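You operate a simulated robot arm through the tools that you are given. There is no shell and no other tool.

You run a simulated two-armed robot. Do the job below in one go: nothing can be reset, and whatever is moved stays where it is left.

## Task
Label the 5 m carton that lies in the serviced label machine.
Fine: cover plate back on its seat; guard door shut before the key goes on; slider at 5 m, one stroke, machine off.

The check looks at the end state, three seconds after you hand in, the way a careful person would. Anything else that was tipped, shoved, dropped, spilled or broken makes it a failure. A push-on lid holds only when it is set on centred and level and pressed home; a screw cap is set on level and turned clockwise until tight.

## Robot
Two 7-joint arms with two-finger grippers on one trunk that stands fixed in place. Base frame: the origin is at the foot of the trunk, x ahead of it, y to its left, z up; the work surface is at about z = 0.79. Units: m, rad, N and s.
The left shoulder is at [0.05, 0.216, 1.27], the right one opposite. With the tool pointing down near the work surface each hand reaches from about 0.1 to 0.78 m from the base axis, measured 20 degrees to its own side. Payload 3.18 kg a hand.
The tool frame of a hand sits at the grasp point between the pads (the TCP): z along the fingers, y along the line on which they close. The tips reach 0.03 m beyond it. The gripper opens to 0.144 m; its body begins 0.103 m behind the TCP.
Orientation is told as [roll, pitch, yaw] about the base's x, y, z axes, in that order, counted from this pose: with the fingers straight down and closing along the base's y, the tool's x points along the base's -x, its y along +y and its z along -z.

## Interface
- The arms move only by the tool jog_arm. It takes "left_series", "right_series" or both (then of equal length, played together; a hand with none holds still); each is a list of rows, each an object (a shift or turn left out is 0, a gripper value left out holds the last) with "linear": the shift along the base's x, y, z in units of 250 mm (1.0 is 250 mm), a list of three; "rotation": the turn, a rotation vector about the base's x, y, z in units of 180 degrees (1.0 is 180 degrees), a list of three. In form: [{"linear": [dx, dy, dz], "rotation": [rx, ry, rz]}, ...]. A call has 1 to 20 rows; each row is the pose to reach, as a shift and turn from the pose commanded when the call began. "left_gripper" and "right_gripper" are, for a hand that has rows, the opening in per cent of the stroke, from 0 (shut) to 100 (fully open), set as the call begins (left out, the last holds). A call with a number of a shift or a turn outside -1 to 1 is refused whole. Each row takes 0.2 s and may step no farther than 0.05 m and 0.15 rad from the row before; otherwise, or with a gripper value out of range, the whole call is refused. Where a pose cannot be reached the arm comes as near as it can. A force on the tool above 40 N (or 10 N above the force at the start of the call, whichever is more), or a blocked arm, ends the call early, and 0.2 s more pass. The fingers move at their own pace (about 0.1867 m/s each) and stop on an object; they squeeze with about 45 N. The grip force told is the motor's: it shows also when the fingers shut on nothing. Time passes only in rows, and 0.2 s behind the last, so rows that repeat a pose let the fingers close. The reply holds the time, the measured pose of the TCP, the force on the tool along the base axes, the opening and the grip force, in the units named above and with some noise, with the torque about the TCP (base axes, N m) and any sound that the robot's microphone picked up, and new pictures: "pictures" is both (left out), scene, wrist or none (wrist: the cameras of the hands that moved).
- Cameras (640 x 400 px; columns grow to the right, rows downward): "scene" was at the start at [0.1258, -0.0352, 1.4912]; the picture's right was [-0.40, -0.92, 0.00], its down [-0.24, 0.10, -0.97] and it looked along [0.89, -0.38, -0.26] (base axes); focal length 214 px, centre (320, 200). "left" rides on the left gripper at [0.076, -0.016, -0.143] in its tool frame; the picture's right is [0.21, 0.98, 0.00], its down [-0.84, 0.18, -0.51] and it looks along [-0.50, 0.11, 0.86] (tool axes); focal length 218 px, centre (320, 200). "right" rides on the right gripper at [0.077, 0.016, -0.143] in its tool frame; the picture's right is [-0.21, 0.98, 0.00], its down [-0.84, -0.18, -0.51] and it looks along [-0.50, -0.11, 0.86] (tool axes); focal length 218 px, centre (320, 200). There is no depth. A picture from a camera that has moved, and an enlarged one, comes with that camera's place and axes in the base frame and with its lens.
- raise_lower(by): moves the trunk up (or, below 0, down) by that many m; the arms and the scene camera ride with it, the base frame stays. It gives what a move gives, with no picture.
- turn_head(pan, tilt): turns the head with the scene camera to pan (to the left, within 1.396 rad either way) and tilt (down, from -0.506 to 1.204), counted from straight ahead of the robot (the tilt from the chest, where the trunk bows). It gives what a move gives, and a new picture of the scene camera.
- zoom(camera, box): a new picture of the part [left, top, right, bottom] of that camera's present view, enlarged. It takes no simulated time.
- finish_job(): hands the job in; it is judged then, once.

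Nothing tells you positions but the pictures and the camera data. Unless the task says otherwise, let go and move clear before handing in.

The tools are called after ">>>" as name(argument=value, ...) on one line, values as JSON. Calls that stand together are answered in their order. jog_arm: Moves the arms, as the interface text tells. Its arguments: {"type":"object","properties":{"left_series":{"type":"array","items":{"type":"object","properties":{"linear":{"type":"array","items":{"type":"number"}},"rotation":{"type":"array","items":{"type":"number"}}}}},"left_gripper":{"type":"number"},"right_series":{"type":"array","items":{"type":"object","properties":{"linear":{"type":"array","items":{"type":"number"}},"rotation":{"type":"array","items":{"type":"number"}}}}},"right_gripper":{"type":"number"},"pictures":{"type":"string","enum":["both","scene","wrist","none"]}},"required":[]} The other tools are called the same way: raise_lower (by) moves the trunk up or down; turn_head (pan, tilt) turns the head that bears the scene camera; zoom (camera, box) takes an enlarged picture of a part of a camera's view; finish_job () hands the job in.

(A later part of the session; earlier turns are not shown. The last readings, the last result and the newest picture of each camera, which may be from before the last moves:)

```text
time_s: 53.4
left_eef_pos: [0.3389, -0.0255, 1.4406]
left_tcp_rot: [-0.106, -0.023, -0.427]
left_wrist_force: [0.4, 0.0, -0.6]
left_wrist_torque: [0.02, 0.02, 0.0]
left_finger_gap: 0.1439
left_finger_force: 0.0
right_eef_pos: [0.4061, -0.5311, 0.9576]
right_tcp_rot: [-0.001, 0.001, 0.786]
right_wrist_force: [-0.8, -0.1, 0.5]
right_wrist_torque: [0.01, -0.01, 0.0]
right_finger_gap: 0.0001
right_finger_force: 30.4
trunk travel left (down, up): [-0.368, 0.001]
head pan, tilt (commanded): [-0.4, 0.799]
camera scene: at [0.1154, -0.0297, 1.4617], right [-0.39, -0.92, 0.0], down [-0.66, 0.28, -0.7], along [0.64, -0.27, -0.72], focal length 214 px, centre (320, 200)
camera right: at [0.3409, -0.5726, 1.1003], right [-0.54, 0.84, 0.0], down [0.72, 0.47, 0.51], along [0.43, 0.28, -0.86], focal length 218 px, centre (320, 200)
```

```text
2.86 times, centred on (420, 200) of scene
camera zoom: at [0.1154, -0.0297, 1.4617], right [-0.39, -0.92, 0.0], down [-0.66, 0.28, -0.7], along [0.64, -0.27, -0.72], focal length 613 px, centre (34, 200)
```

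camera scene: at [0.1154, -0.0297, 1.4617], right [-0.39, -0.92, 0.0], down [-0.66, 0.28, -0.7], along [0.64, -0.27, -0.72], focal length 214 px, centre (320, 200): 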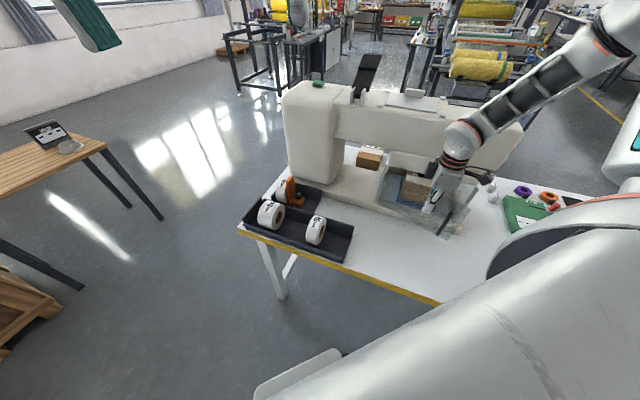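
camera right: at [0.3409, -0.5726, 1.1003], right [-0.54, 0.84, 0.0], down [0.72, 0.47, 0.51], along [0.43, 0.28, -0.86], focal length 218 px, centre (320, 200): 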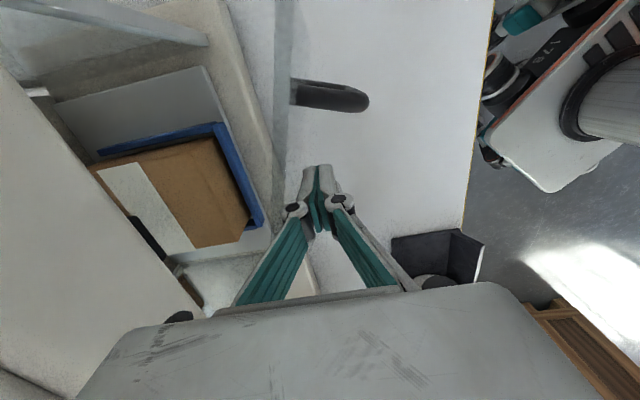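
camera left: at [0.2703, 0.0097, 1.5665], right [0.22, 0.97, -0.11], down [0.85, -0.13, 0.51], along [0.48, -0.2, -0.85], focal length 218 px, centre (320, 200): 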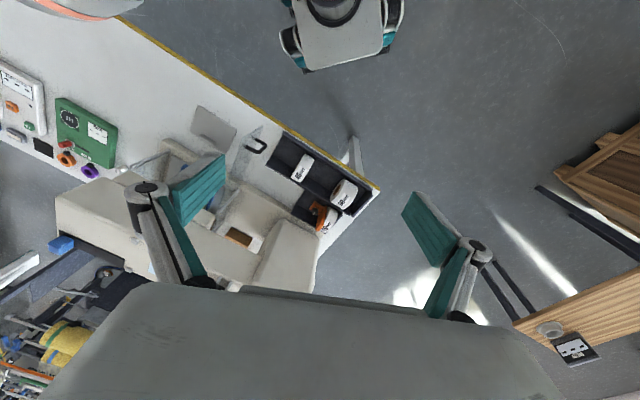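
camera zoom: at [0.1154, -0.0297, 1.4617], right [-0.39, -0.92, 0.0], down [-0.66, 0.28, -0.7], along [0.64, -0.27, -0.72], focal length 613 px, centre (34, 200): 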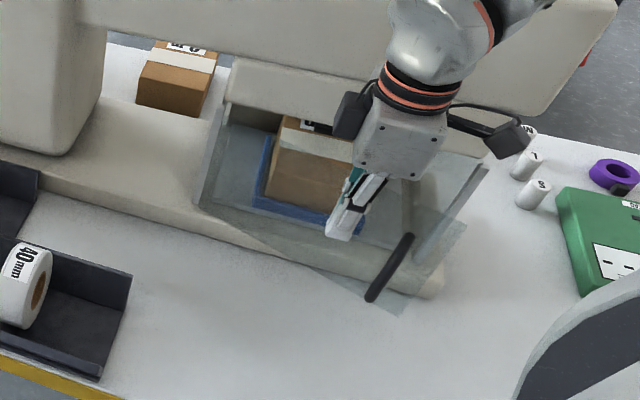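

About 15° remain. I'll push on until it meets its stop.

>>> jog_arm(right_series=[{"linear": [0.01, -0.025, 0]}, {"linear": [0.021, -0.049, 0]}, {"linear": [0.036, -0.077, 0]}, {"linear": [0.051, -0.104, 0]}, {"linear": [0.066, -0.131, 0]}, {"linear": [0.081, -0.158, 0]}, {"linear": [0.095, -0.172, 0]}, {"linear": [0.109, -0.186, 0]}], pictures="both")

>>> zoom(camera="scene", box=[340, 130, 500, 270])

```text
time_s: 55.2
left_eef_pos: [0.337, -0.0227, 1.4412]
left_tcp_rot: [-0.105, -0.025, -0.426]
left_wrist_force: [0.3, 0.0, -0.1]
left_wrist_torque: [0.0, 0.03, 0.0]
left_finger_gap: 0.1439
left_finger_force: 0.0
right_eef_pos: [0.4294, -0.5747, 0.9563]
right_tcp_rot: [0.004, 0.002, 0.785]
right_wrist_force: [-15.1, 14.4, -1.7]
right_wrist_torque: [-1.65, -1.28, 0.28]
right_finger_gap: 0.0001
right_finger_force: 30.4
trunk travel left (down, up): [-0.368, 0.001]
head pan, tilt (commanded): [-0.4, 0.799]
camera scene: at [0.1136, -0.0279, 1.4618], right [-0.39, -0.92, 0.0], down [-0.66, 0.28, -0.7], along [0.64, -0.27, -0.72], focal length 214 px, centre (320, 200)
camera right: at [0.3654, -0.6172, 1.1007], right [-0.54, 0.84, 0.0], down [0.72, 0.47, 0.51], along [0.42, 0.28, -0.86], focal length 218 px, centre (320, 200)
```

scene: 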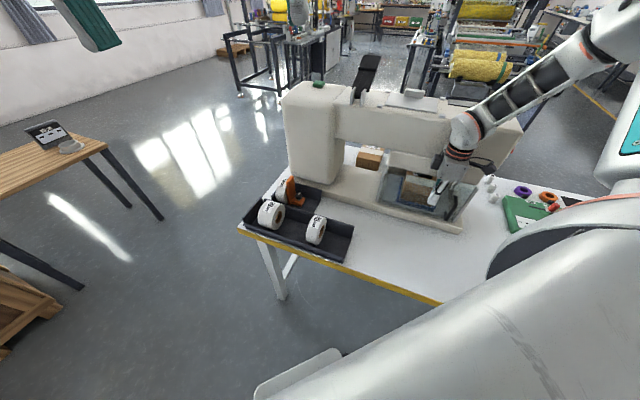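
right: 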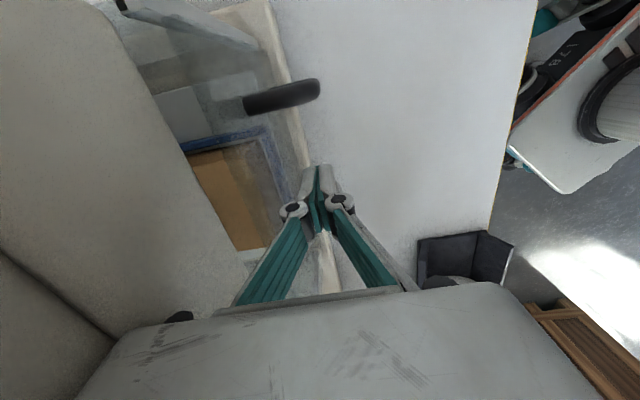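

```text
2.86 times, centred on (420, 200) of scene
camera zoom: at [0.1136, -0.0279, 1.4618], right [-0.39, -0.92, 0.0], down [-0.66, 0.28, -0.7], along [0.64, -0.27, -0.72], focal length 613 px, centre (34, 200)
```

zoom: 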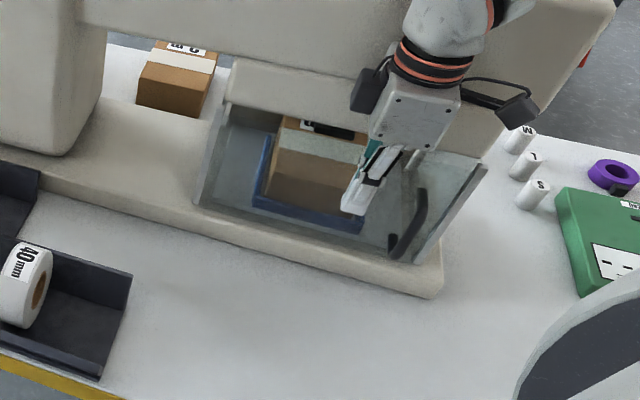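

The force rose to about 21 N and the pane now lies flush across the opening. I'll back off a little and see whether it stays shut.

>>> jog_arm(right_series=[{"linear": [-0.05, 0.05, 0]}, {"linear": [-0.12, 0.12, 0]}, {"linear": [-0.2, 0.2, 0.04]}, {"linear": [-0.28, 0.28, 0.1]}, {"linear": [-0.3, 0.3, 0.25]}, {"linear": [-0.3, 0.3, 0.4]}], pictures="both")

>>> zoom(camera="scene", box=[340, 130, 500, 270])

>>> zoom(camera="right", box=[100, 0, 400, 200])

```text
time_s: 56.6
left_eef_pos: [0.3382, -0.0228, 1.4416]
left_tcp_rot: [-0.104, -0.025, -0.424]
left_wrist_force: [0.0, 0.1, -0.3]
left_wrist_torque: [0.02, -0.02, 0.0]
left_finger_gap: 0.1442
left_finger_force: 0.1
right_eef_pos: [0.3582, -0.5025, 1.0588]
right_tcp_rot: [-0.001, 0.001, 0.785]
right_wrist_force: [0.0, -0.1, -0.2]
right_wrist_torque: [0.02, 0.01, 0.03]
right_finger_gap: 0.0002
right_finger_force: 30.6
trunk travel left (down, up): [-0.368, 0.001]
head pan, tilt (commanded): [-0.4, 0.799]
camera scene: at [0.1144, -0.0292, 1.4618], right [-0.39, -0.92, 0.0], down [-0.66, 0.28, -0.7], along [0.64, -0.27, -0.72], focal length 214 px, centre (320, 200)
camera right: at [0.293, -0.5454, 1.2031], right [-0.54, 0.84, 0.0], down [0.72, 0.47, 0.51], along [0.43, 0.28, -0.86], focal length 218 px, centre (320, 200)
```

scene: 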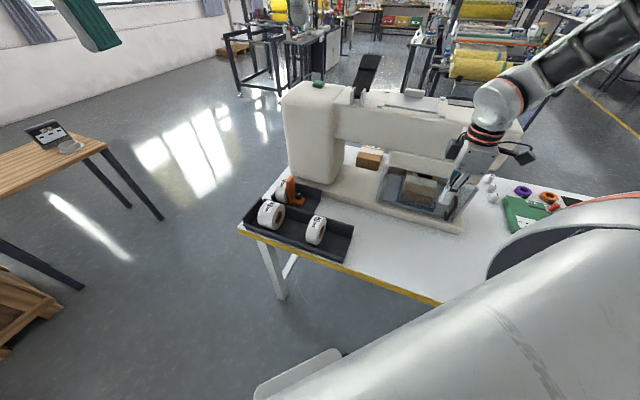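
right: 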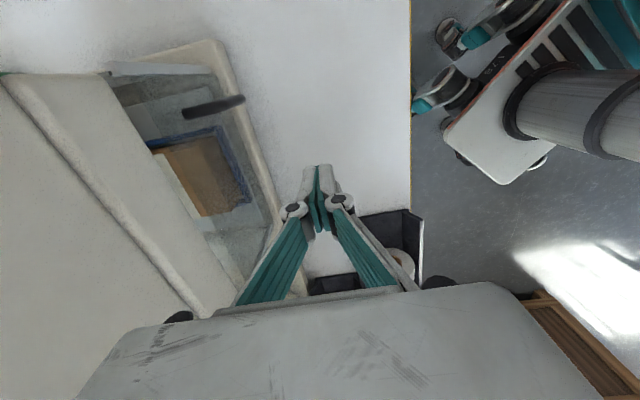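

```text
2.86 times, centred on (420, 200) of scene
camera zoom: at [0.1144, -0.0292, 1.4618], right [-0.39, -0.92, 0.0], down [-0.66, 0.28, -0.7], along [0.64, -0.27, -0.72], focal length 613 px, centre (34, 200)
```

zoom: 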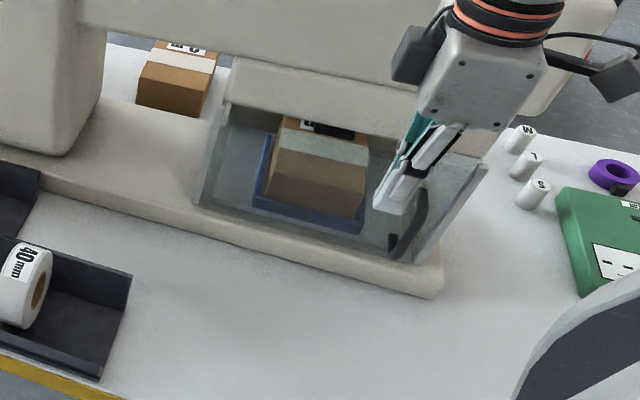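

```text
2.00 times, centred on (250, 100) of right
camera zoom: at [0.293, -0.5454, 1.2031], right [-0.54, 0.84, 0.0], down [0.72, 0.47, 0.51], along [0.43, 0.28, -0.86], focal length 436 px, centre (460, 400)
```

zoom: 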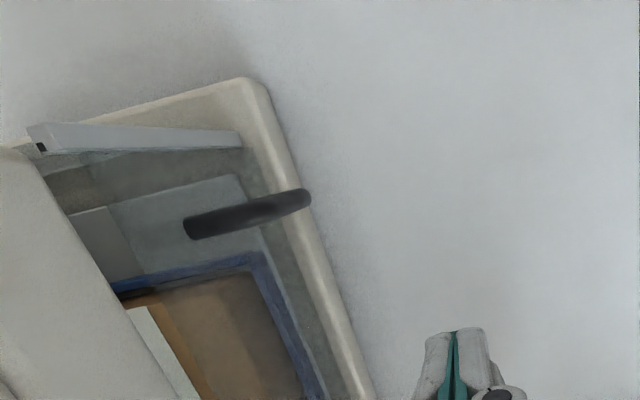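

The door is shut and stays there. Next I'll set the slider: rise, turn the hand so the fingers close along the rail, and measure the slider block.

>>> jog_arm(right_series=[{"linear": [0, 0, 0.16]}, {"linear": [0, 0, 0.32]}, {"linear": [0, 0, 0.48]}, {"linear": [0, 0, 0.64]}, {"linear": [0, 0, 0.8]}, {"linear": [0, 0, 0.96]}], pictures="none")

>>> jog_arm(right_series=[{"linear": [0.01, -0.02, 0.02], "rotation": [0, 0, 0.046]}, {"linear": [0.02, -0.05, 0.05], "rotation": [0, 0, 0.092]}, {"linear": [0.04, -0.08, 0.08], "rotation": [0, 0, 0.138]}, {"linear": [0.06, -0.12, 0.1], "rotation": [0, 0, 0.184]}, {"linear": [0.08, -0.16, 0.12], "rotation": [0, 0, 0.23]}, {"linear": [0.1, -0.2, 0.14], "rotation": [0, 0, 0.276]}, {"linear": [0.13, -0.24, 0.16], "rotation": [0, 0, 0.322]}, {"linear": [0.16, -0.28, 0.18], "rotation": [0, 0, 0.368]}, {"linear": [0.19, -0.32, 0.2], "rotation": [0, 0, 0.414]}, {"linear": [0.22, -0.36, 0.22], "rotation": [0, 0, 0.46]}, {"linear": [0.25, -0.4, 0.22], "rotation": [0, 0, 0.5]}], right_gripper=60, pictures="wrist")

```text
time_s: 58.0
left_eef_pos: [0.338, -0.0245, 1.4416]
left_tcp_rot: [-0.104, -0.028, -0.427]
left_wrist_force: [0.2, 0.3, -0.1]
left_wrist_torque: [-0.01, -0.03, -0.01]
left_finger_gap: 0.1439
left_finger_force: 0.1
right_eef_pos: [0.3563, -0.5037, 1.2979]
right_tcp_rot: [-0.001, 0.001, 0.787]
right_wrist_force: [0.4, -0.6, 1.0]
right_wrist_torque: [0.0, -0.03, 0.0]
right_finger_gap: 0.0
right_finger_force: 30.4
trunk travel left (down, up): [-0.368, 0.001]
head pan, tilt (commanded): [-0.4, 0.799]
```

```text
time_s: 60.4
left_eef_pos: [0.3403, -0.0246, 1.4414]
left_tcp_rot: [-0.105, -0.024, -0.425]
left_wrist_force: [0.9, 0.1, 0.1]
left_wrist_torque: [0.02, 0.04, 0.02]
left_finger_gap: 0.1442
left_finger_force: 0.0
right_eef_pos: [0.4205, -0.6014, 1.351]
right_tcp_rot: [-0.001, -0.001, 2.358]
right_wrist_force: [-0.2, 0.3, 0.9]
right_wrist_torque: [-0.01, -0.03, -0.02]
right_finger_gap: 0.0864
right_finger_force: 0.1
trunk travel left (down, up): [-0.368, 0.001]
head pan, tilt (commanded): [-0.4, 0.799]
camera right: at [0.4631, -0.6674, 1.495], right [-0.84, -0.55, 0.0], down [-0.47, 0.72, 0.51], along [-0.28, 0.43, -0.86], focal length 218 px, centre (320, 200)
```

right: 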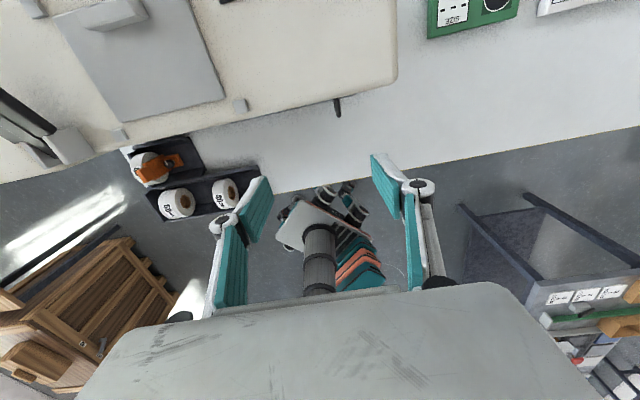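

>>> jog_arm(right_series=[{"linear": [0.03, -0.11, 0], "rotation": [-0.02, -0.02, 0]}, {"linear": [0.06, -0.22, 0], "rotation": [-0.04, -0.04, 0]}, {"linear": [0.09, -0.33, -0.02], "rotation": [-0.06, -0.06, 0]}, {"linear": [0.12, -0.45, -0.04], "rotation": [-0.08, -0.08, 0]}, {"linear": [0.156, -0.564, -0.06], "rotation": [-0.0981, -0.0981, 0]}], pictures="both")

>>> zoom(camera="right", box=[230, 60, 430, 200])

>>> zoom(camera="scene", box=[440, 70, 540, 130])

```text
time_s: 61.6
left_eef_pos: [0.3381, -0.025, 1.4403]
left_tcp_rot: [-0.105, -0.025, -0.426]
left_wrist_force: [0.1, -0.3, -0.2]
left_wrist_torque: [0.02, -0.02, 0.01]
left_finger_gap: 0.1442
left_finger_force: 0.0
right_eef_pos: [0.4636, -0.7449, 1.3394]
right_tcp_rot: [-0.002, 0.437, 2.356]
right_wrist_force: [-0.4, -0.2, -0.4]
right_wrist_torque: [0.05, 0.02, -0.01]
right_finger_gap: 0.0863
right_finger_force: 0.0
trunk travel left (down, up): [-0.368, 0.001]
head pan, tilt (commanded): [-0.4, 0.799]
camera scene: at [0.1154, -0.0303, 1.4617], right [-0.39, -0.92, 0.0], down [-0.66, 0.28, -0.7], along [0.64, -0.27, -0.72], focal length 214 px, centre (320, 200)
camera right: at [0.4585, -0.7622, 1.5007], right [-0.82, -0.56, -0.09], down [-0.57, 0.82, 0.1], along [0.02, 0.14, -0.99], focal length 218 px, centre (320, 200)
```

scene: 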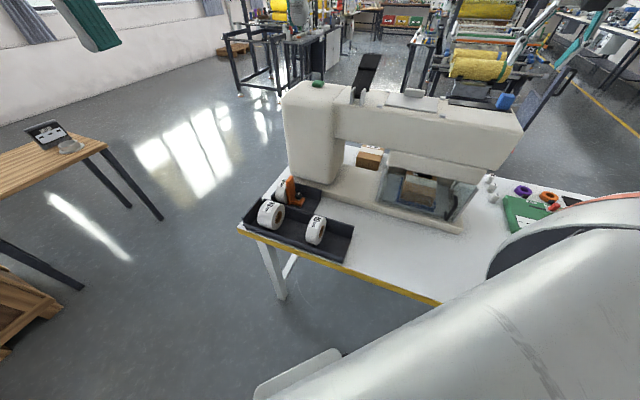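
right: 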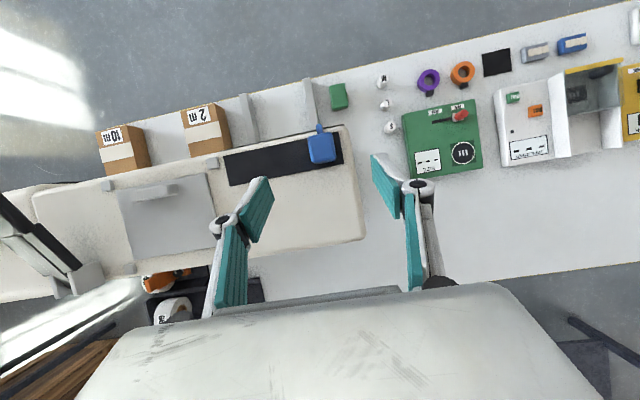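

```text
2.86 times, centred on (330, 130) of right
camera zoom: at [0.4585, -0.7622, 1.5007], right [-0.82, -0.56, -0.09], down [-0.57, 0.82, 0.1], along [0.02, 0.14, -0.99], focal length 624 px, centre (291, 400)
```

zoom: 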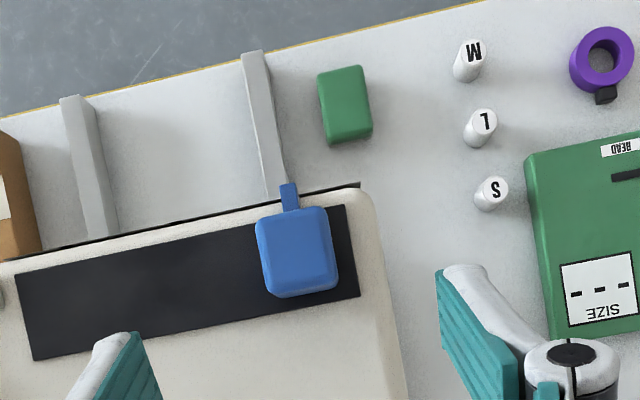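

```text
6.40 times, centred on (490, 100) of scene
camera zoom: at [0.1154, -0.0303, 1.4617], right [-0.39, -0.92, 0.0], down [-0.66, 0.28, -0.7], along [0.64, -0.27, -0.72], focal length 1373 px, centre (-768, 840)
```

zoom: 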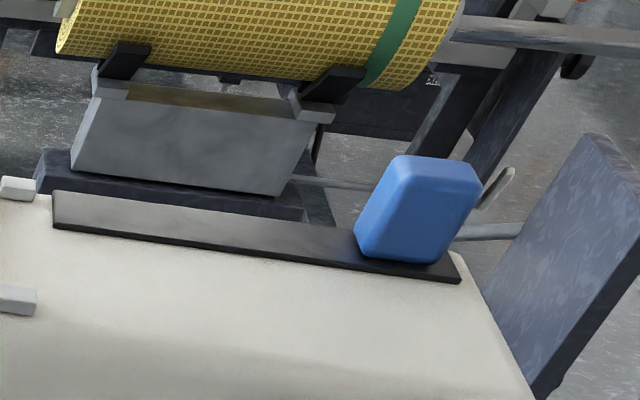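

The slider block is centred at about e_l = -0.200 on its rail, roughly 36 mm tall. I'll straddle it with the fingers and close.

>>> jog_arm(right_series=[{"linear": [0.06, -0.06, -0.1]}, {"linear": [0.114, -0.12, -0.22]}, {"linear": [0.114, -0.12, -0.34]}, {"linear": [0.114, -0.12, -0.42]}], pictures="wrist")

>>> zoom(camera="right", box=[220, 100, 440, 260])

>>> zoom(camera="scene", box=[440, 60, 560, 140])

```text
time_s: 62.6
left_eef_pos: [0.3394, -0.0254, 1.4408]
left_tcp_rot: [-0.105, -0.025, -0.426]
left_wrist_force: [1.0, 0.2, -0.7]
left_wrist_torque: [0.04, 0.01, 0.02]
left_finger_gap: 0.144
left_finger_force: 0.0
right_eef_pos: [0.4905, -0.7736, 1.2324]
right_tcp_rot: [-0.001, 0.434, 2.356]
right_wrist_force: [0.2, 0.4, -0.3]
right_wrist_torque: [0.02, 0.01, 0.03]
right_finger_gap: 0.0862
right_finger_force: 0.1
trunk travel left (down, up): [-0.368, 0.001]
head pan, tilt (commanded): [-0.4, 0.799]
camera right: at [0.4858, -0.7916, 1.3948], right [-0.82, -0.56, -0.09], down [-0.57, 0.82, 0.11], along [0.01, 0.14, -0.99], focal length 218 px, centre (320, 200)
```

right: 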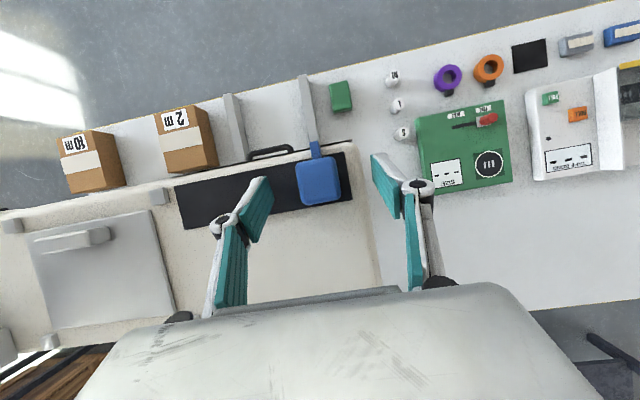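

```text
2.50 times, centred on (330, 180) of right
camera zoom: at [0.4858, -0.7916, 1.3948], right [-0.82, -0.56, -0.09], down [-0.57, 0.82, 0.11], along [0.01, 0.14, -0.99], focal length 546 px, centre (295, 250)
```

zoom: 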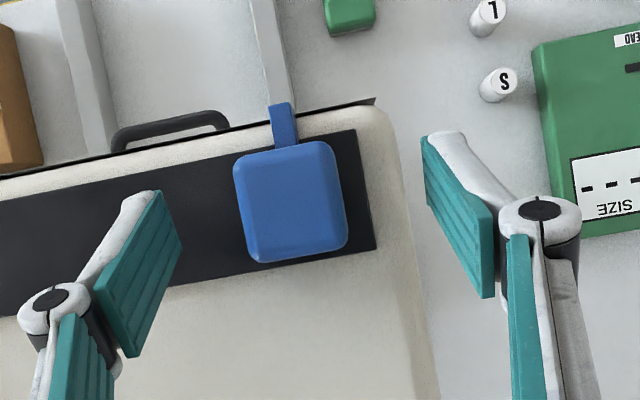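

```text
5.00 times, centred on (500, 100) of scene
camera zoom: at [0.1157, -0.0303, 1.4616], right [-0.39, -0.92, 0.0], down [-0.66, 0.28, -0.7], along [0.64, -0.27, -0.72], focal length 1072 px, centre (-580, 700)
```

zoom: 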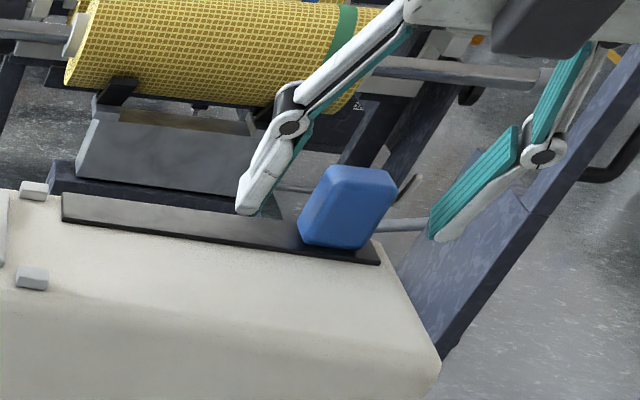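

The block sits centred between the fingers. Closing on it.

>>> jog_arm(right_series=[{"linear": [0, 0, 0]}, {"linear": [0, 0, 0]}, {"linear": [0, 0, 0]}], right_gripper=0, pictures="wrist")

>>> zoom(camera="right", box=[220, 100, 440, 260])

>>> zoom(camera="scene", box=[440, 60, 560, 140])

```text
time_s: 63.4
left_eef_pos: [0.3388, -0.0239, 1.4408]
left_tcp_rot: [-0.105, -0.027, -0.426]
left_wrist_force: [-0.4, -0.7, 0.1]
left_wrist_torque: [0.0, 0.02, -0.02]
left_finger_gap: 0.1438
left_finger_force: 0.1
right_eef_pos: [0.4897, -0.7727, 1.2324]
right_tcp_rot: [-0.002, 0.436, 2.356]
right_wrist_force: [-0.6, 3.2, -0.5]
right_wrist_torque: [-0.33, -0.43, 0.05]
right_finger_gap: 0.0315
right_finger_force: 45.0
trunk travel left (down, up): [-0.368, 0.001]
head pan, tilt (commanded): [-0.4, 0.799]
camera right: at [0.4851, -0.7903, 1.3962], right [-0.82, -0.56, -0.09], down [-0.57, 0.82, 0.1], along [0.01, 0.14, -0.99], focal length 218 px, centre (320, 200)
```

right: 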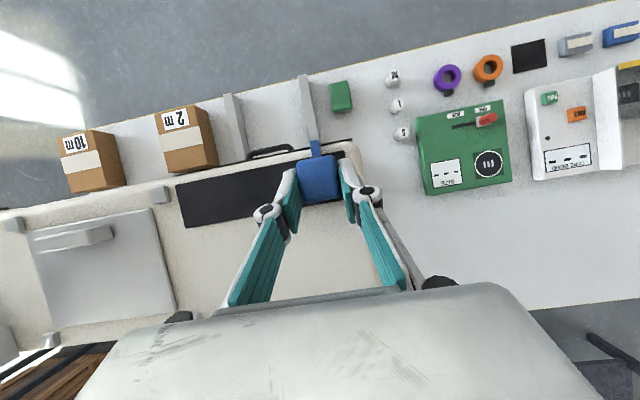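

```text
2.50 times, centred on (330, 180) of right
camera zoom: at [0.4851, -0.7903, 1.3962], right [-0.82, -0.56, -0.09], down [-0.57, 0.82, 0.1], along [0.01, 0.14, -0.99], focal length 546 px, centre (295, 250)
```

zoom: 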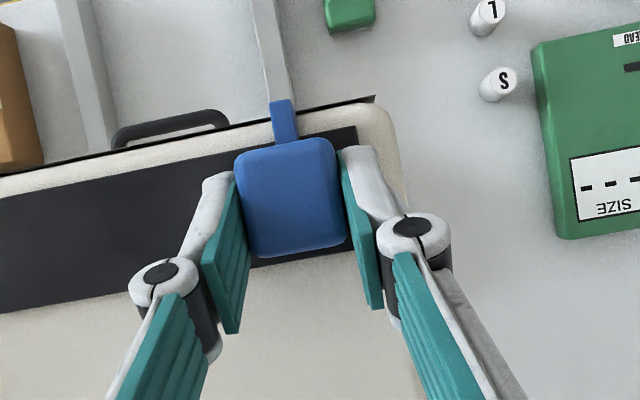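

```text
5.00 times, centred on (500, 100) of scene
camera zoom: at [0.1151, -0.0291, 1.4617], right [-0.39, -0.92, 0.0], down [-0.66, 0.28, -0.7], along [0.64, -0.27, -0.72], focal length 1072 px, centre (-580, 700)
```

zoom: 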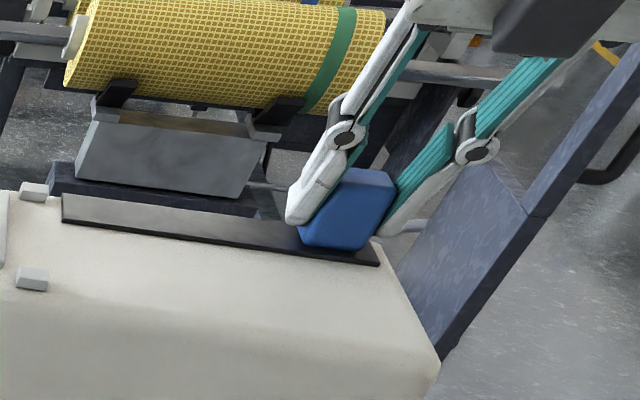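

Gripped at 31 mm. I'll slide it 65 mm along the rail toward the 5 m tick.

>>> jog_arm(right_series=[{"linear": [0.025, 0.025, 0]}, {"linear": [0.055, 0.055, 0]}, {"linear": [0.09, 0.09, 0]}, {"linear": [0.125, 0.125, 0]}, {"linear": [0.16, 0.16, 0]}, {"linear": [0.184, 0.184, 0]}, {"linear": [0.184, 0.184, 0]}], pictures="wrist")

>>> zoom(camera="right", box=[220, 100, 440, 260])

>>> zoom(camera="scene", box=[440, 60, 560, 140])

```text
time_s: 65.0
left_eef_pos: [0.3388, -0.0236, 1.4407]
left_tcp_rot: [-0.105, -0.026, -0.425]
left_wrist_force: [0.1, 0.4, -0.5]
left_wrist_torque: [-0.02, -0.02, -0.01]
left_finger_gap: 0.1441
left_finger_force: 0.0
right_eef_pos: [0.5347, -0.7281, 1.2335]
right_tcp_rot: [-0.003, 0.439, 2.357]
right_wrist_force: [-0.6, -4.0, 12.2]
right_wrist_torque: [-0.55, -0.12, -0.01]
right_finger_gap: 0.0316
right_finger_force: 44.5
trunk travel left (down, up): [-0.368, 0.001]
head pan, tilt (commanded): [-0.4, 0.799]
camera right: at [0.5297, -0.7449, 1.3961], right [-0.82, -0.56, -0.09], down [-0.57, 0.82, 0.1], along [0.02, 0.14, -0.99], focal length 218 px, centre (320, 200)
```

right: 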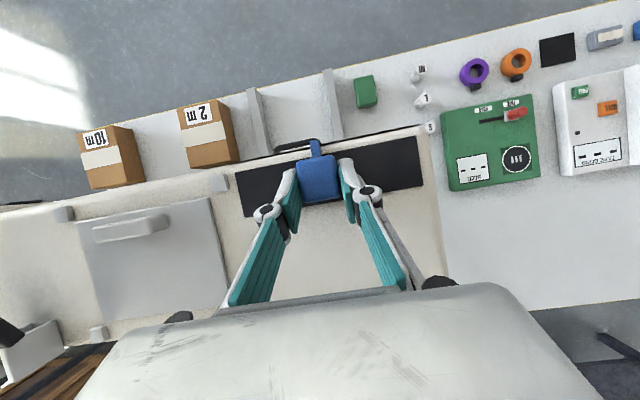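

```text
2.50 times, centred on (330, 180) of right
camera zoom: at [0.5297, -0.7449, 1.3961], right [-0.82, -0.56, -0.09], down [-0.57, 0.82, 0.1], along [0.02, 0.14, -0.99], focal length 546 px, centre (295, 250)
```

zoom: 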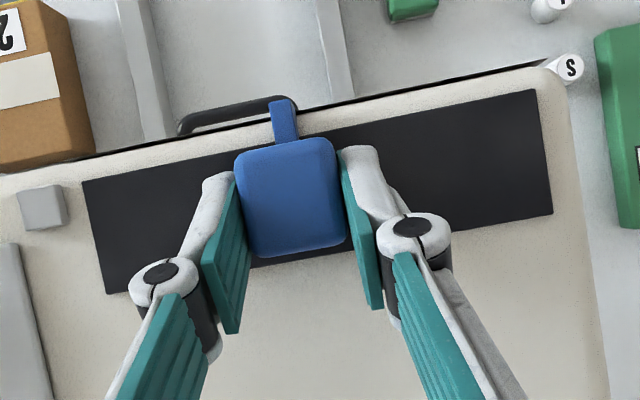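

```text
5.00 times, centred on (500, 100) of scene
camera zoom: at [0.1144, -0.0288, 1.4618], right [-0.39, -0.92, 0.0], down [-0.66, 0.28, -0.7], along [0.64, -0.27, -0.72], focal length 1072 px, centre (-580, 700)
```

zoom: 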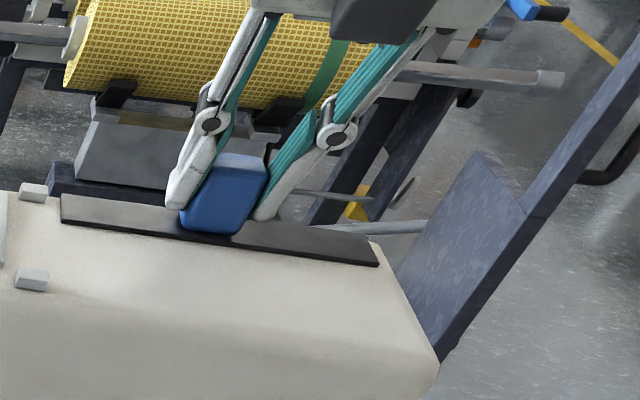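

The slider moved with the hand. I'll release it, rise and swing out past the rear edge to check the pointer against the 5 m tick.

>>> jog_arm(right_series=[{"linear": [0, 0, 0]}, {"linear": [0, 0, 0.01]}, {"linear": [0, 0, 0.1]}, {"linear": [0, 0, 0.22]}], right_gripper=62, pictures="none")

>>> jog_arm(right_series=[{"linear": [0.1, -0.07, 0]}, {"linear": [0.2, -0.14, 0]}, {"linear": [0.31, -0.213, -0.04]}], pictures="wrist")

>>> zoom(camera="right", box=[250, 180, 410, 290])

```text
time_s: 66.0
left_eef_pos: [0.3391, -0.0243, 1.441]
left_tcp_rot: [-0.105, -0.026, -0.427]
left_wrist_force: [0.5, 0.4, 0.7]
left_wrist_torque: [-0.04, -0.01, 0.0]
left_finger_gap: 0.144
left_finger_force: 0.1
right_eef_pos: [0.5351, -0.7277, 1.2876]
right_tcp_rot: [-0.001, 0.436, 2.356]
right_wrist_force: [0.2, 0.6, -0.1]
right_wrist_torque: [-0.01, 0.0, 0.03]
right_finger_gap: 0.0894
right_finger_force: 0.0
trunk travel left (down, up): [-0.368, 0.001]
head pan, tilt (commanded): [-0.4, 0.799]
```

```text
time_s: 66.8
left_eef_pos: [0.342, -0.0255, 1.4397]
left_tcp_rot: [-0.103, -0.023, -0.426]
left_wrist_force: [0.5, -0.8, -0.5]
left_wrist_torque: [-0.01, 0.08, -0.01]
left_finger_gap: 0.1439
left_finger_force: 0.0
right_eef_pos: [0.613, -0.7807, 1.2724]
right_tcp_rot: [0.001, 0.432, 2.358]
right_wrist_force: [0.9, -0.8, -0.9]
right_wrist_torque: [-0.02, 0.07, 0.0]
right_finger_gap: 0.0891
right_finger_force: 0.1
trunk travel left (down, up): [-0.368, 0.001]
head pan, tilt (commanded): [-0.4, 0.799]
camera right: at [0.609, -0.7991, 1.436], right [-0.82, -0.56, -0.09], down [-0.57, 0.82, 0.11], along [0.01, 0.14, -0.99], focal length 218 px, centre (320, 200)
```

right: 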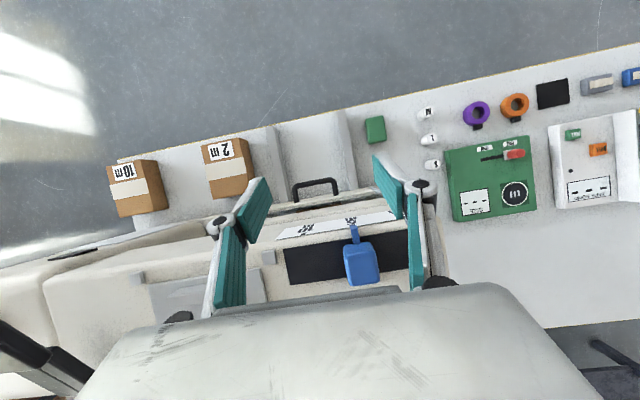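

```text
3.64 times, centred on (330, 235) of right
camera zoom: at [0.609, -0.7991, 1.436], right [-0.82, -0.56, -0.09], down [-0.57, 0.82, 0.11], along [0.01, 0.14, -0.99], focal length 794 px, centre (284, 73)
```

zoom: 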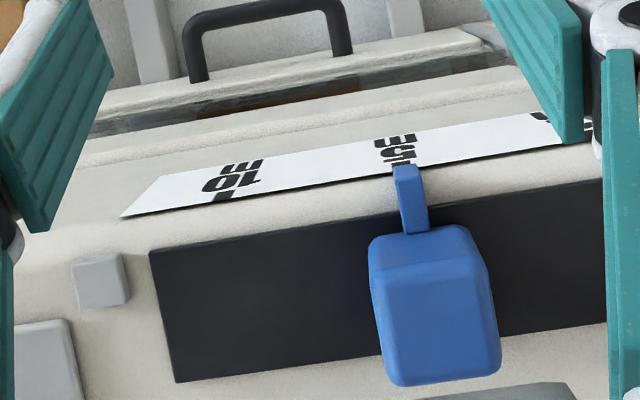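

>>> zoom(camera="right", box=[335, 205, 375, 235])

>>> zoom(camera="right", box=[290, 205, 380, 255])

```text
13.33 times, centred on (355, 220) of right
camera zoom: at [0.609, -0.7991, 1.436], right [-0.82, -0.56, -0.09], down [-0.57, 0.82, 0.11], along [0.01, 0.14, -0.99], focal length 2910 px, centre (-147, -67)
```

zoom: 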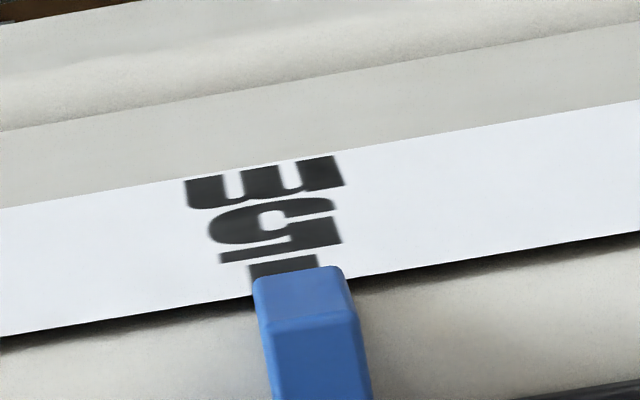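

```text
7.11 times, centred on (335, 230) of right
camera zoom: at [0.609, -0.7991, 1.436], right [-0.82, -0.56, -0.09], down [-0.57, 0.82, 0.11], along [0.01, 0.14, -0.99], focal length 1552 px, centre (213, -13)
```

zoom: 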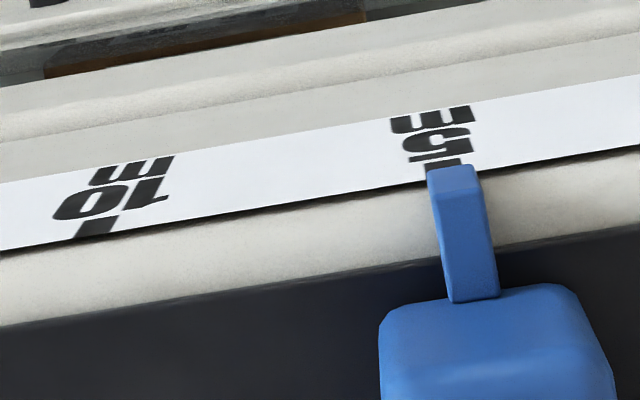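

The pointer tip sits within about 1 mm of the 5 m tick. Next comes the green key on the tower. I'll retract, close the fingers and approach it from above.

>>> jog_arm(right_series=[{"linear": [0, 0, 0.14], "rotation": [0.01, 0.01, 0]}, {"linear": [-0.08, 0.1, 0.26], "rotation": [0.025, 0.025, 0]}, {"linear": [-0.18, 0.22, 0.34], "rotation": [0.04, 0.04, 0]}, {"linear": [-0.29, 0.35, 0.38], "rotation": [0.055, 0.055, 0]}, {"linear": [-0.4, 0.48, 0.4], "rotation": [0.07, 0.07, 0]}, {"linear": [-0.51, 0.62, 0.4], "rotation": [0.085, 0.085, 0]}, {"linear": [-0.62, 0.76, 0.4], "rotation": [0.098, 0.098, 0]}], right_gripper=0, pictures="none")

```text
time_s: 68.4
left_eef_pos: [0.3378, -0.0234, 1.4415]
left_tcp_rot: [-0.105, -0.026, -0.426]
left_wrist_force: [-0.2, 1.0, -0.1]
left_wrist_torque: [-0.07, -0.01, -0.03]
left_finger_gap: 0.144
left_finger_force: 0.0
right_eef_pos: [0.4574, -0.5853, 1.3769]
right_tcp_rot: [-0.001, 0.002, 2.356]
right_wrist_force: [-0.6, 0.2, 0.4]
right_wrist_torque: [0.0, -0.03, 0.01]
right_finger_gap: 0.0
right_finger_force: 31.3
trunk travel left (down, up): [-0.368, 0.001]
head pan, tilt (commanded): [-0.4, 0.799]
```

>>> jog_arm(right_series=[{"linear": [0.04, 0.14, 0.04], "rotation": [-0.006, -0.035, 0]}, {"linear": [0.09, 0.28, 0.08], "rotation": [-0.012, -0.07, 0]}, {"linear": [0.15, 0.42, 0.12], "rotation": [-0.018, -0.105, 0]}, {"linear": [0.22, 0.56, 0.15], "rotation": [-0.024, -0.14, 0]}, {"linear": [0.3, 0.7, 0.17], "rotation": [-0.03, -0.175, 0]}, {"linear": [0.39, 0.84, 0.17], "rotation": [-0.036, -0.21, 0]}, {"linear": [0.49, 0.97, 0.17], "rotation": [-0.0423, -0.2465, 0]}], pictures="both")

```text
time_s: 70.0
left_eef_pos: [0.3407, -0.0247, 1.4407]
left_tcp_rot: [-0.106, -0.024, -0.427]
left_wrist_force: [0.4, 0.6, 0.7]
left_wrist_torque: [-0.01, 0.03, -0.02]
left_finger_gap: 0.1441
left_finger_force: 0.0
right_eef_pos: [0.5806, -0.3516, 1.4172]
right_tcp_rot: [-0.527, 0.616, 2.186]
right_wrist_force: [-0.4, -0.7, 0.1]
right_wrist_torque: [0.03, -0.01, -0.01]
right_finger_gap: 0.0001
right_finger_force: 30.3
trunk travel left (down, up): [-0.368, 0.001]
head pan, tilt (commanded): [-0.4, 0.799]
camera scene: at [0.1164, -0.0293, 1.4616], right [-0.39, -0.92, 0.0], down [-0.66, 0.28, -0.7], along [0.64, -0.27, -0.72], focal length 214 px, centre (320, 200)
camera right: at [0.5086, -0.3955, 1.5549], right [-0.63, -0.58, -0.52], down [-0.65, 0.75, -0.06], along [0.43, 0.31, -0.85], focal length 218 px, centre (320, 200)
```

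scene: 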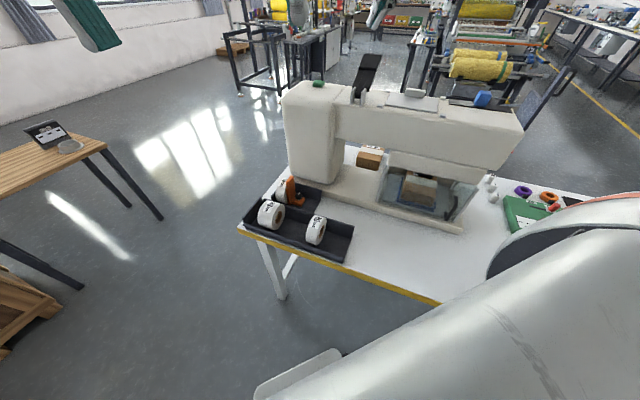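
right: 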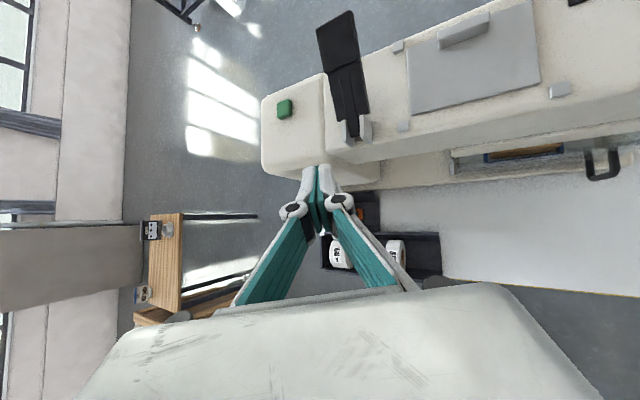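

>>> zoom(camera="right", box=[245, 75, 345, 145])

>>> zoom(camera="scene", box=[300, 70, 350, 100])

>>> zoom(camera="right", box=[300, 0, 420, 160])

```text
5.71 times, centred on (295, 110) of right
camera zoom: at [0.5086, -0.3955, 1.5549], right [-0.63, -0.58, -0.52], down [-0.65, 0.75, -0.06], along [0.43, 0.31, -0.85], focal length 1247 px, centre (463, 714)
```

zoom: 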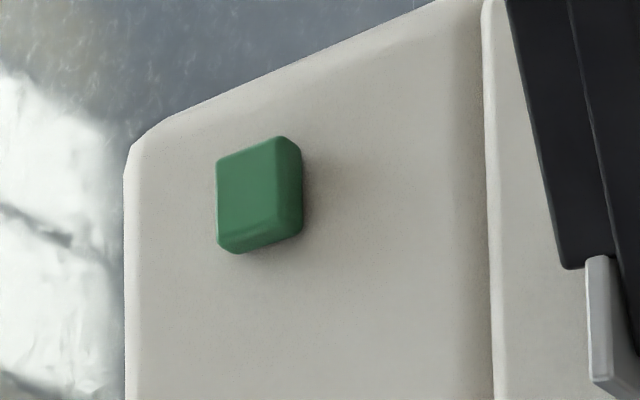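

```text
12.80 times, centred on (325, 85) of scene
camera zoom: at [0.1164, -0.0293, 1.4616], right [-0.39, -0.92, 0.0], down [-0.66, 0.28, -0.7], along [0.64, -0.27, -0.72], focal length 2745 px, centre (256, 1672)
```

zoom: 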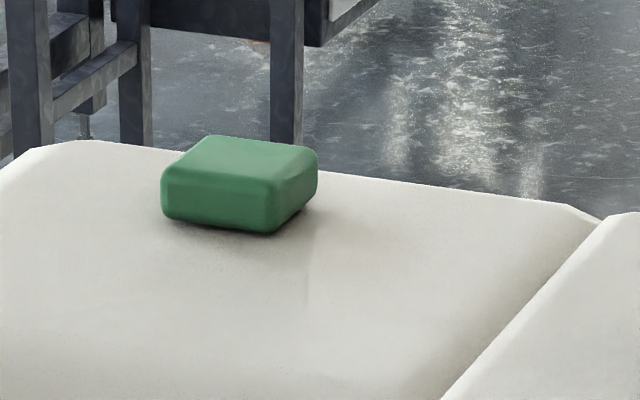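

```text
2.50 times, centred on (360, 80) of right
camera zoom: at [0.5086, -0.3955, 1.5549], right [-0.63, -0.58, -0.52], down [-0.65, 0.75, -0.06], along [0.43, 0.31, -0.85], focal length 546 px, centre (220, 500)
```

zoom: 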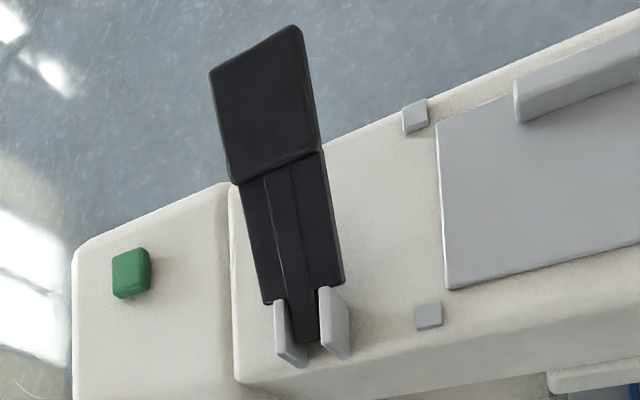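

The green key's top is at about (0.890, -0.352, 1.207). I'll move over at a safe height, then descend beside the lever to hover above it.

>>> jog_arm(right_series=[{"linear": [0.16, 0.03, -0.02]}, {"linear": [0.32, 0.06, -0.04]}, {"linear": [0.48, 0.08, -0.08]}, {"linear": [0.64, 0.09, -0.12]}, {"linear": [0.8, 0.09, -0.15]}, {"linear": [0.96, 0.09, -0.15]}], pictures="none")

>>> jog_arm(right_series=[{"linear": [0.1, -0.02, -0.1]}, {"linear": [0.18, -0.05, -0.24]}, {"linear": [0.19, -0.075, -0.38]}, {"linear": [0.19, -0.075, -0.46]}], pictures="both")

>>> zoom(camera="scene", box=[290, 50, 390, 110])

>>> zoom(camera="right", box=[260, 110, 420, 220])

```text
time_s: 71.4
left_eef_pos: [0.339, -0.0255, 1.4403]
left_tcp_rot: [-0.104, -0.026, -0.426]
left_wrist_force: [0.8, 0.3, 0.2]
left_wrist_torque: [-0.03, -0.02, 0.01]
left_finger_gap: 0.1439
left_finger_force: 0.1
right_eef_pos: [0.7833, -0.3317, 1.3756]
right_tcp_rot: [-0.524, 0.617, 2.184]
right_wrist_force: [-0.4, 0.0, 0.3]
right_wrist_torque: [0.02, 0.0, 0.05]
right_finger_gap: 0.0
right_finger_force: 30.5
right hand out of reach, approached as far as the arm can: row 5, 6
trunk travel left (down, up): [-0.368, 0.001]
head pan, tilt (commanded): [-0.4, 0.799]
```

```text
time_s: 72.4
left_eef_pos: [0.3373, -0.024, 1.441]
left_tcp_rot: [-0.104, -0.027, -0.43]
left_wrist_force: [-0.9, 0.6, 1.0]
left_wrist_torque: [-0.03, -0.08, 0.07]
left_finger_gap: 0.1438
left_finger_force: 0.2
right_eef_pos: [0.8266, -0.3502, 1.2639]
right_tcp_rot: [-0.529, 0.62, 2.181]
right_wrist_force: [-0.1, 0.2, 0.7]
right_wrist_torque: [-0.03, -0.01, -0.04]
right_finger_gap: 0.0
right_finger_force: 31.1
right hand out of reach, approached as far as the arm can: row 1, 2, 3
trunk travel left (down, up): [-0.368, 0.001]
head pan, tilt (commanded): [-0.4, 0.799]
camera scene: at [0.1129, -0.0281, 1.462], right [-0.39, -0.92, 0.0], down [-0.66, 0.28, -0.7], along [0.64, -0.27, -0.72], focal length 214 px, centre (320, 200)
camera right: at [0.7542, -0.3961, 1.4027], right [-0.62, -0.58, -0.52], down [-0.65, 0.75, -0.06], along [0.43, 0.31, -0.85], focal length 218 px, centre (320, 200)
```

scene: 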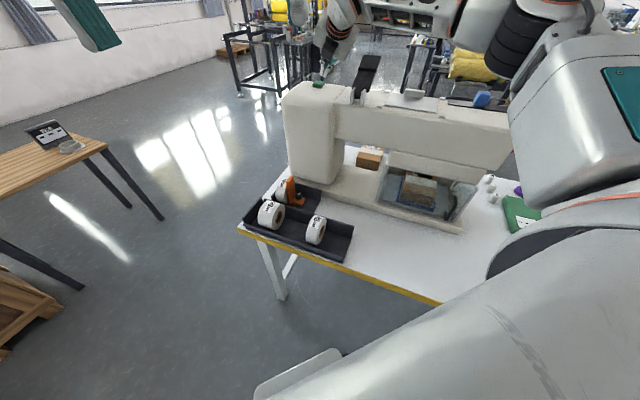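
right: 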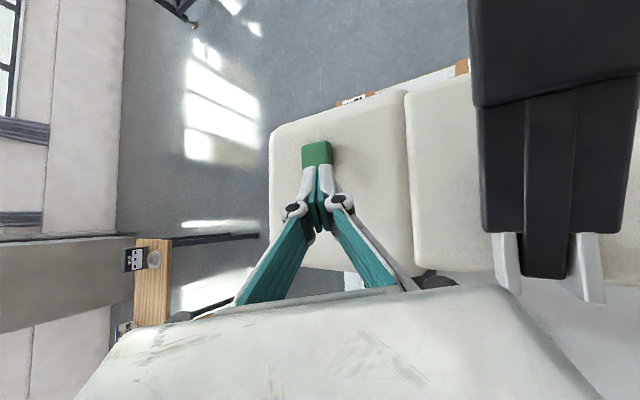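

```text
6.40 times, centred on (340, 80) of scene
camera zoom: at [0.1129, -0.0281, 1.462], right [-0.39, -0.92, 0.0], down [-0.66, 0.28, -0.7], along [0.64, -0.27, -0.72], focal length 1373 px, centre (192, 968)
```

zoom: 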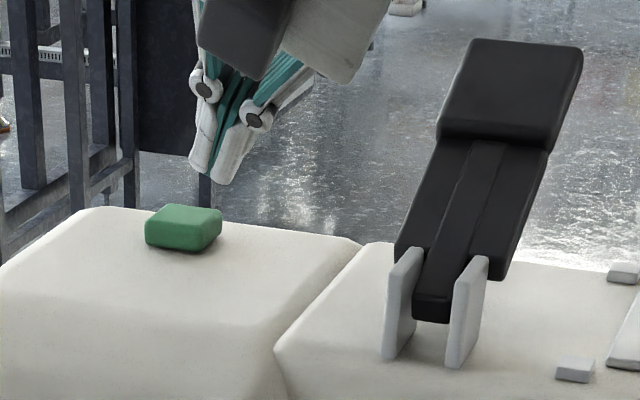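

```text
3.64 times, centred on (340, 165) of right
camera zoom: at [0.7542, -0.3961, 1.4027], right [-0.62, -0.58, -0.52], down [-0.65, 0.75, -0.06], along [0.43, 0.31, -0.85], focal length 794 px, centre (247, 327)
```

zoom: 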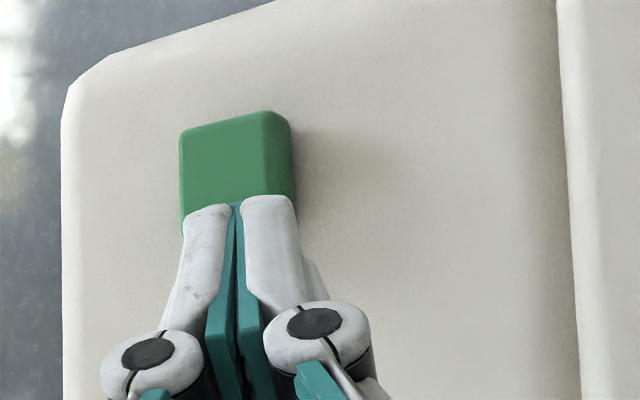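

The tip is just short of the key. I'll lean the tool a little more and extend to hover directly above it.

>>> jog_arm(right_series=[{"linear": [0.03, 0.004, 0.0], "rotation": [-0.0047, -0.0272, 0]}, {"linear": [0.075, 0.008, -0.01], "rotation": [-0.0093, -0.0545, 0]}, {"linear": [0.12, 0.012, -0.03], "rotation": [-0.014, -0.0817, 0]}], pictures="both")

>>> zoom(camera="scene", box=[290, 50, 390, 110])

>>> zoom(camera="right", box=[260, 110, 420, 220])

```text
time_s: 73.2
left_eef_pos: [0.3398, -0.024, 1.4402]
left_tcp_rot: [-0.105, -0.024, -0.427]
left_wrist_force: [0.8, -0.9, -0.2]
left_wrist_torque: [0.0, 0.02, 0.01]
left_finger_gap: 0.144
left_finger_force: 0.1
right_eef_pos: [0.859, -0.3473, 1.2527]
right_tcp_rot: [-0.788, 0.783, 2.017]
right_wrist_force: [-0.5, -0.4, -0.3]
right_wrist_torque: [0.02, 0.01, 0.02]
right_finger_gap: 0.0
right_finger_force: 30.8
trunk travel left (down, up): [-0.368, 0.001]
head pan, tilt (commanded): [-0.4, 0.799]
camera scene: at [0.1161, -0.03, 1.4616], right [-0.39, -0.92, 0.0], down [-0.66, 0.28, -0.7], along [0.64, -0.27, -0.72], focal length 214 px, centre (320, 200)
camera right: at [0.7545, -0.3876, 1.3718], right [-0.48, -0.61, -0.64], down [-0.61, 0.75, -0.25], along [0.63, 0.27, -0.73], focal length 218 px, centre (320, 200)
```

scene: 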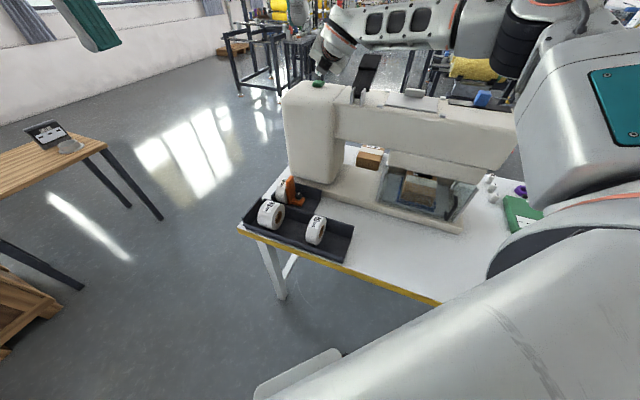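
right: 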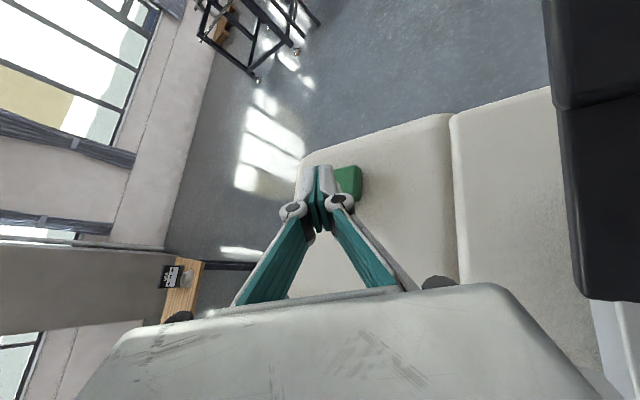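

```text
6.40 times, centred on (340, 80) of scene
camera zoom: at [0.1161, -0.03, 1.4616], right [-0.39, -0.92, 0.0], down [-0.66, 0.28, -0.7], along [0.64, -0.27, -0.72], focal length 1373 px, centre (192, 968)
```

zoom: 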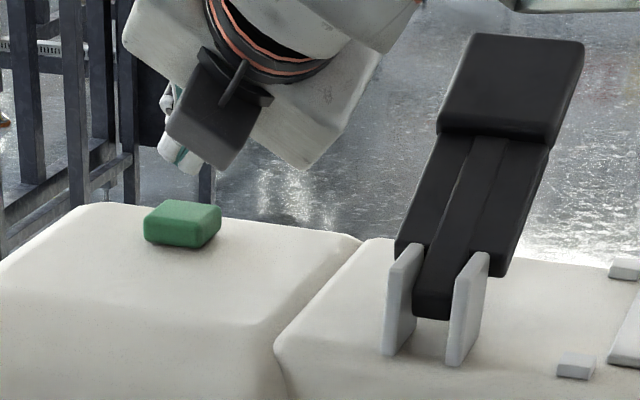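

```text
3.64 times, centred on (340, 165) of right
camera zoom: at [0.7545, -0.3876, 1.3718], right [-0.48, -0.61, -0.64], down [-0.61, 0.75, -0.25], along [0.63, 0.27, -0.73], focal length 794 px, centre (247, 327)
```

zoom: 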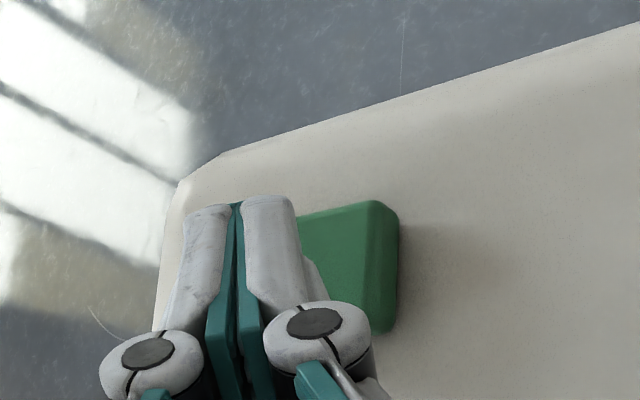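

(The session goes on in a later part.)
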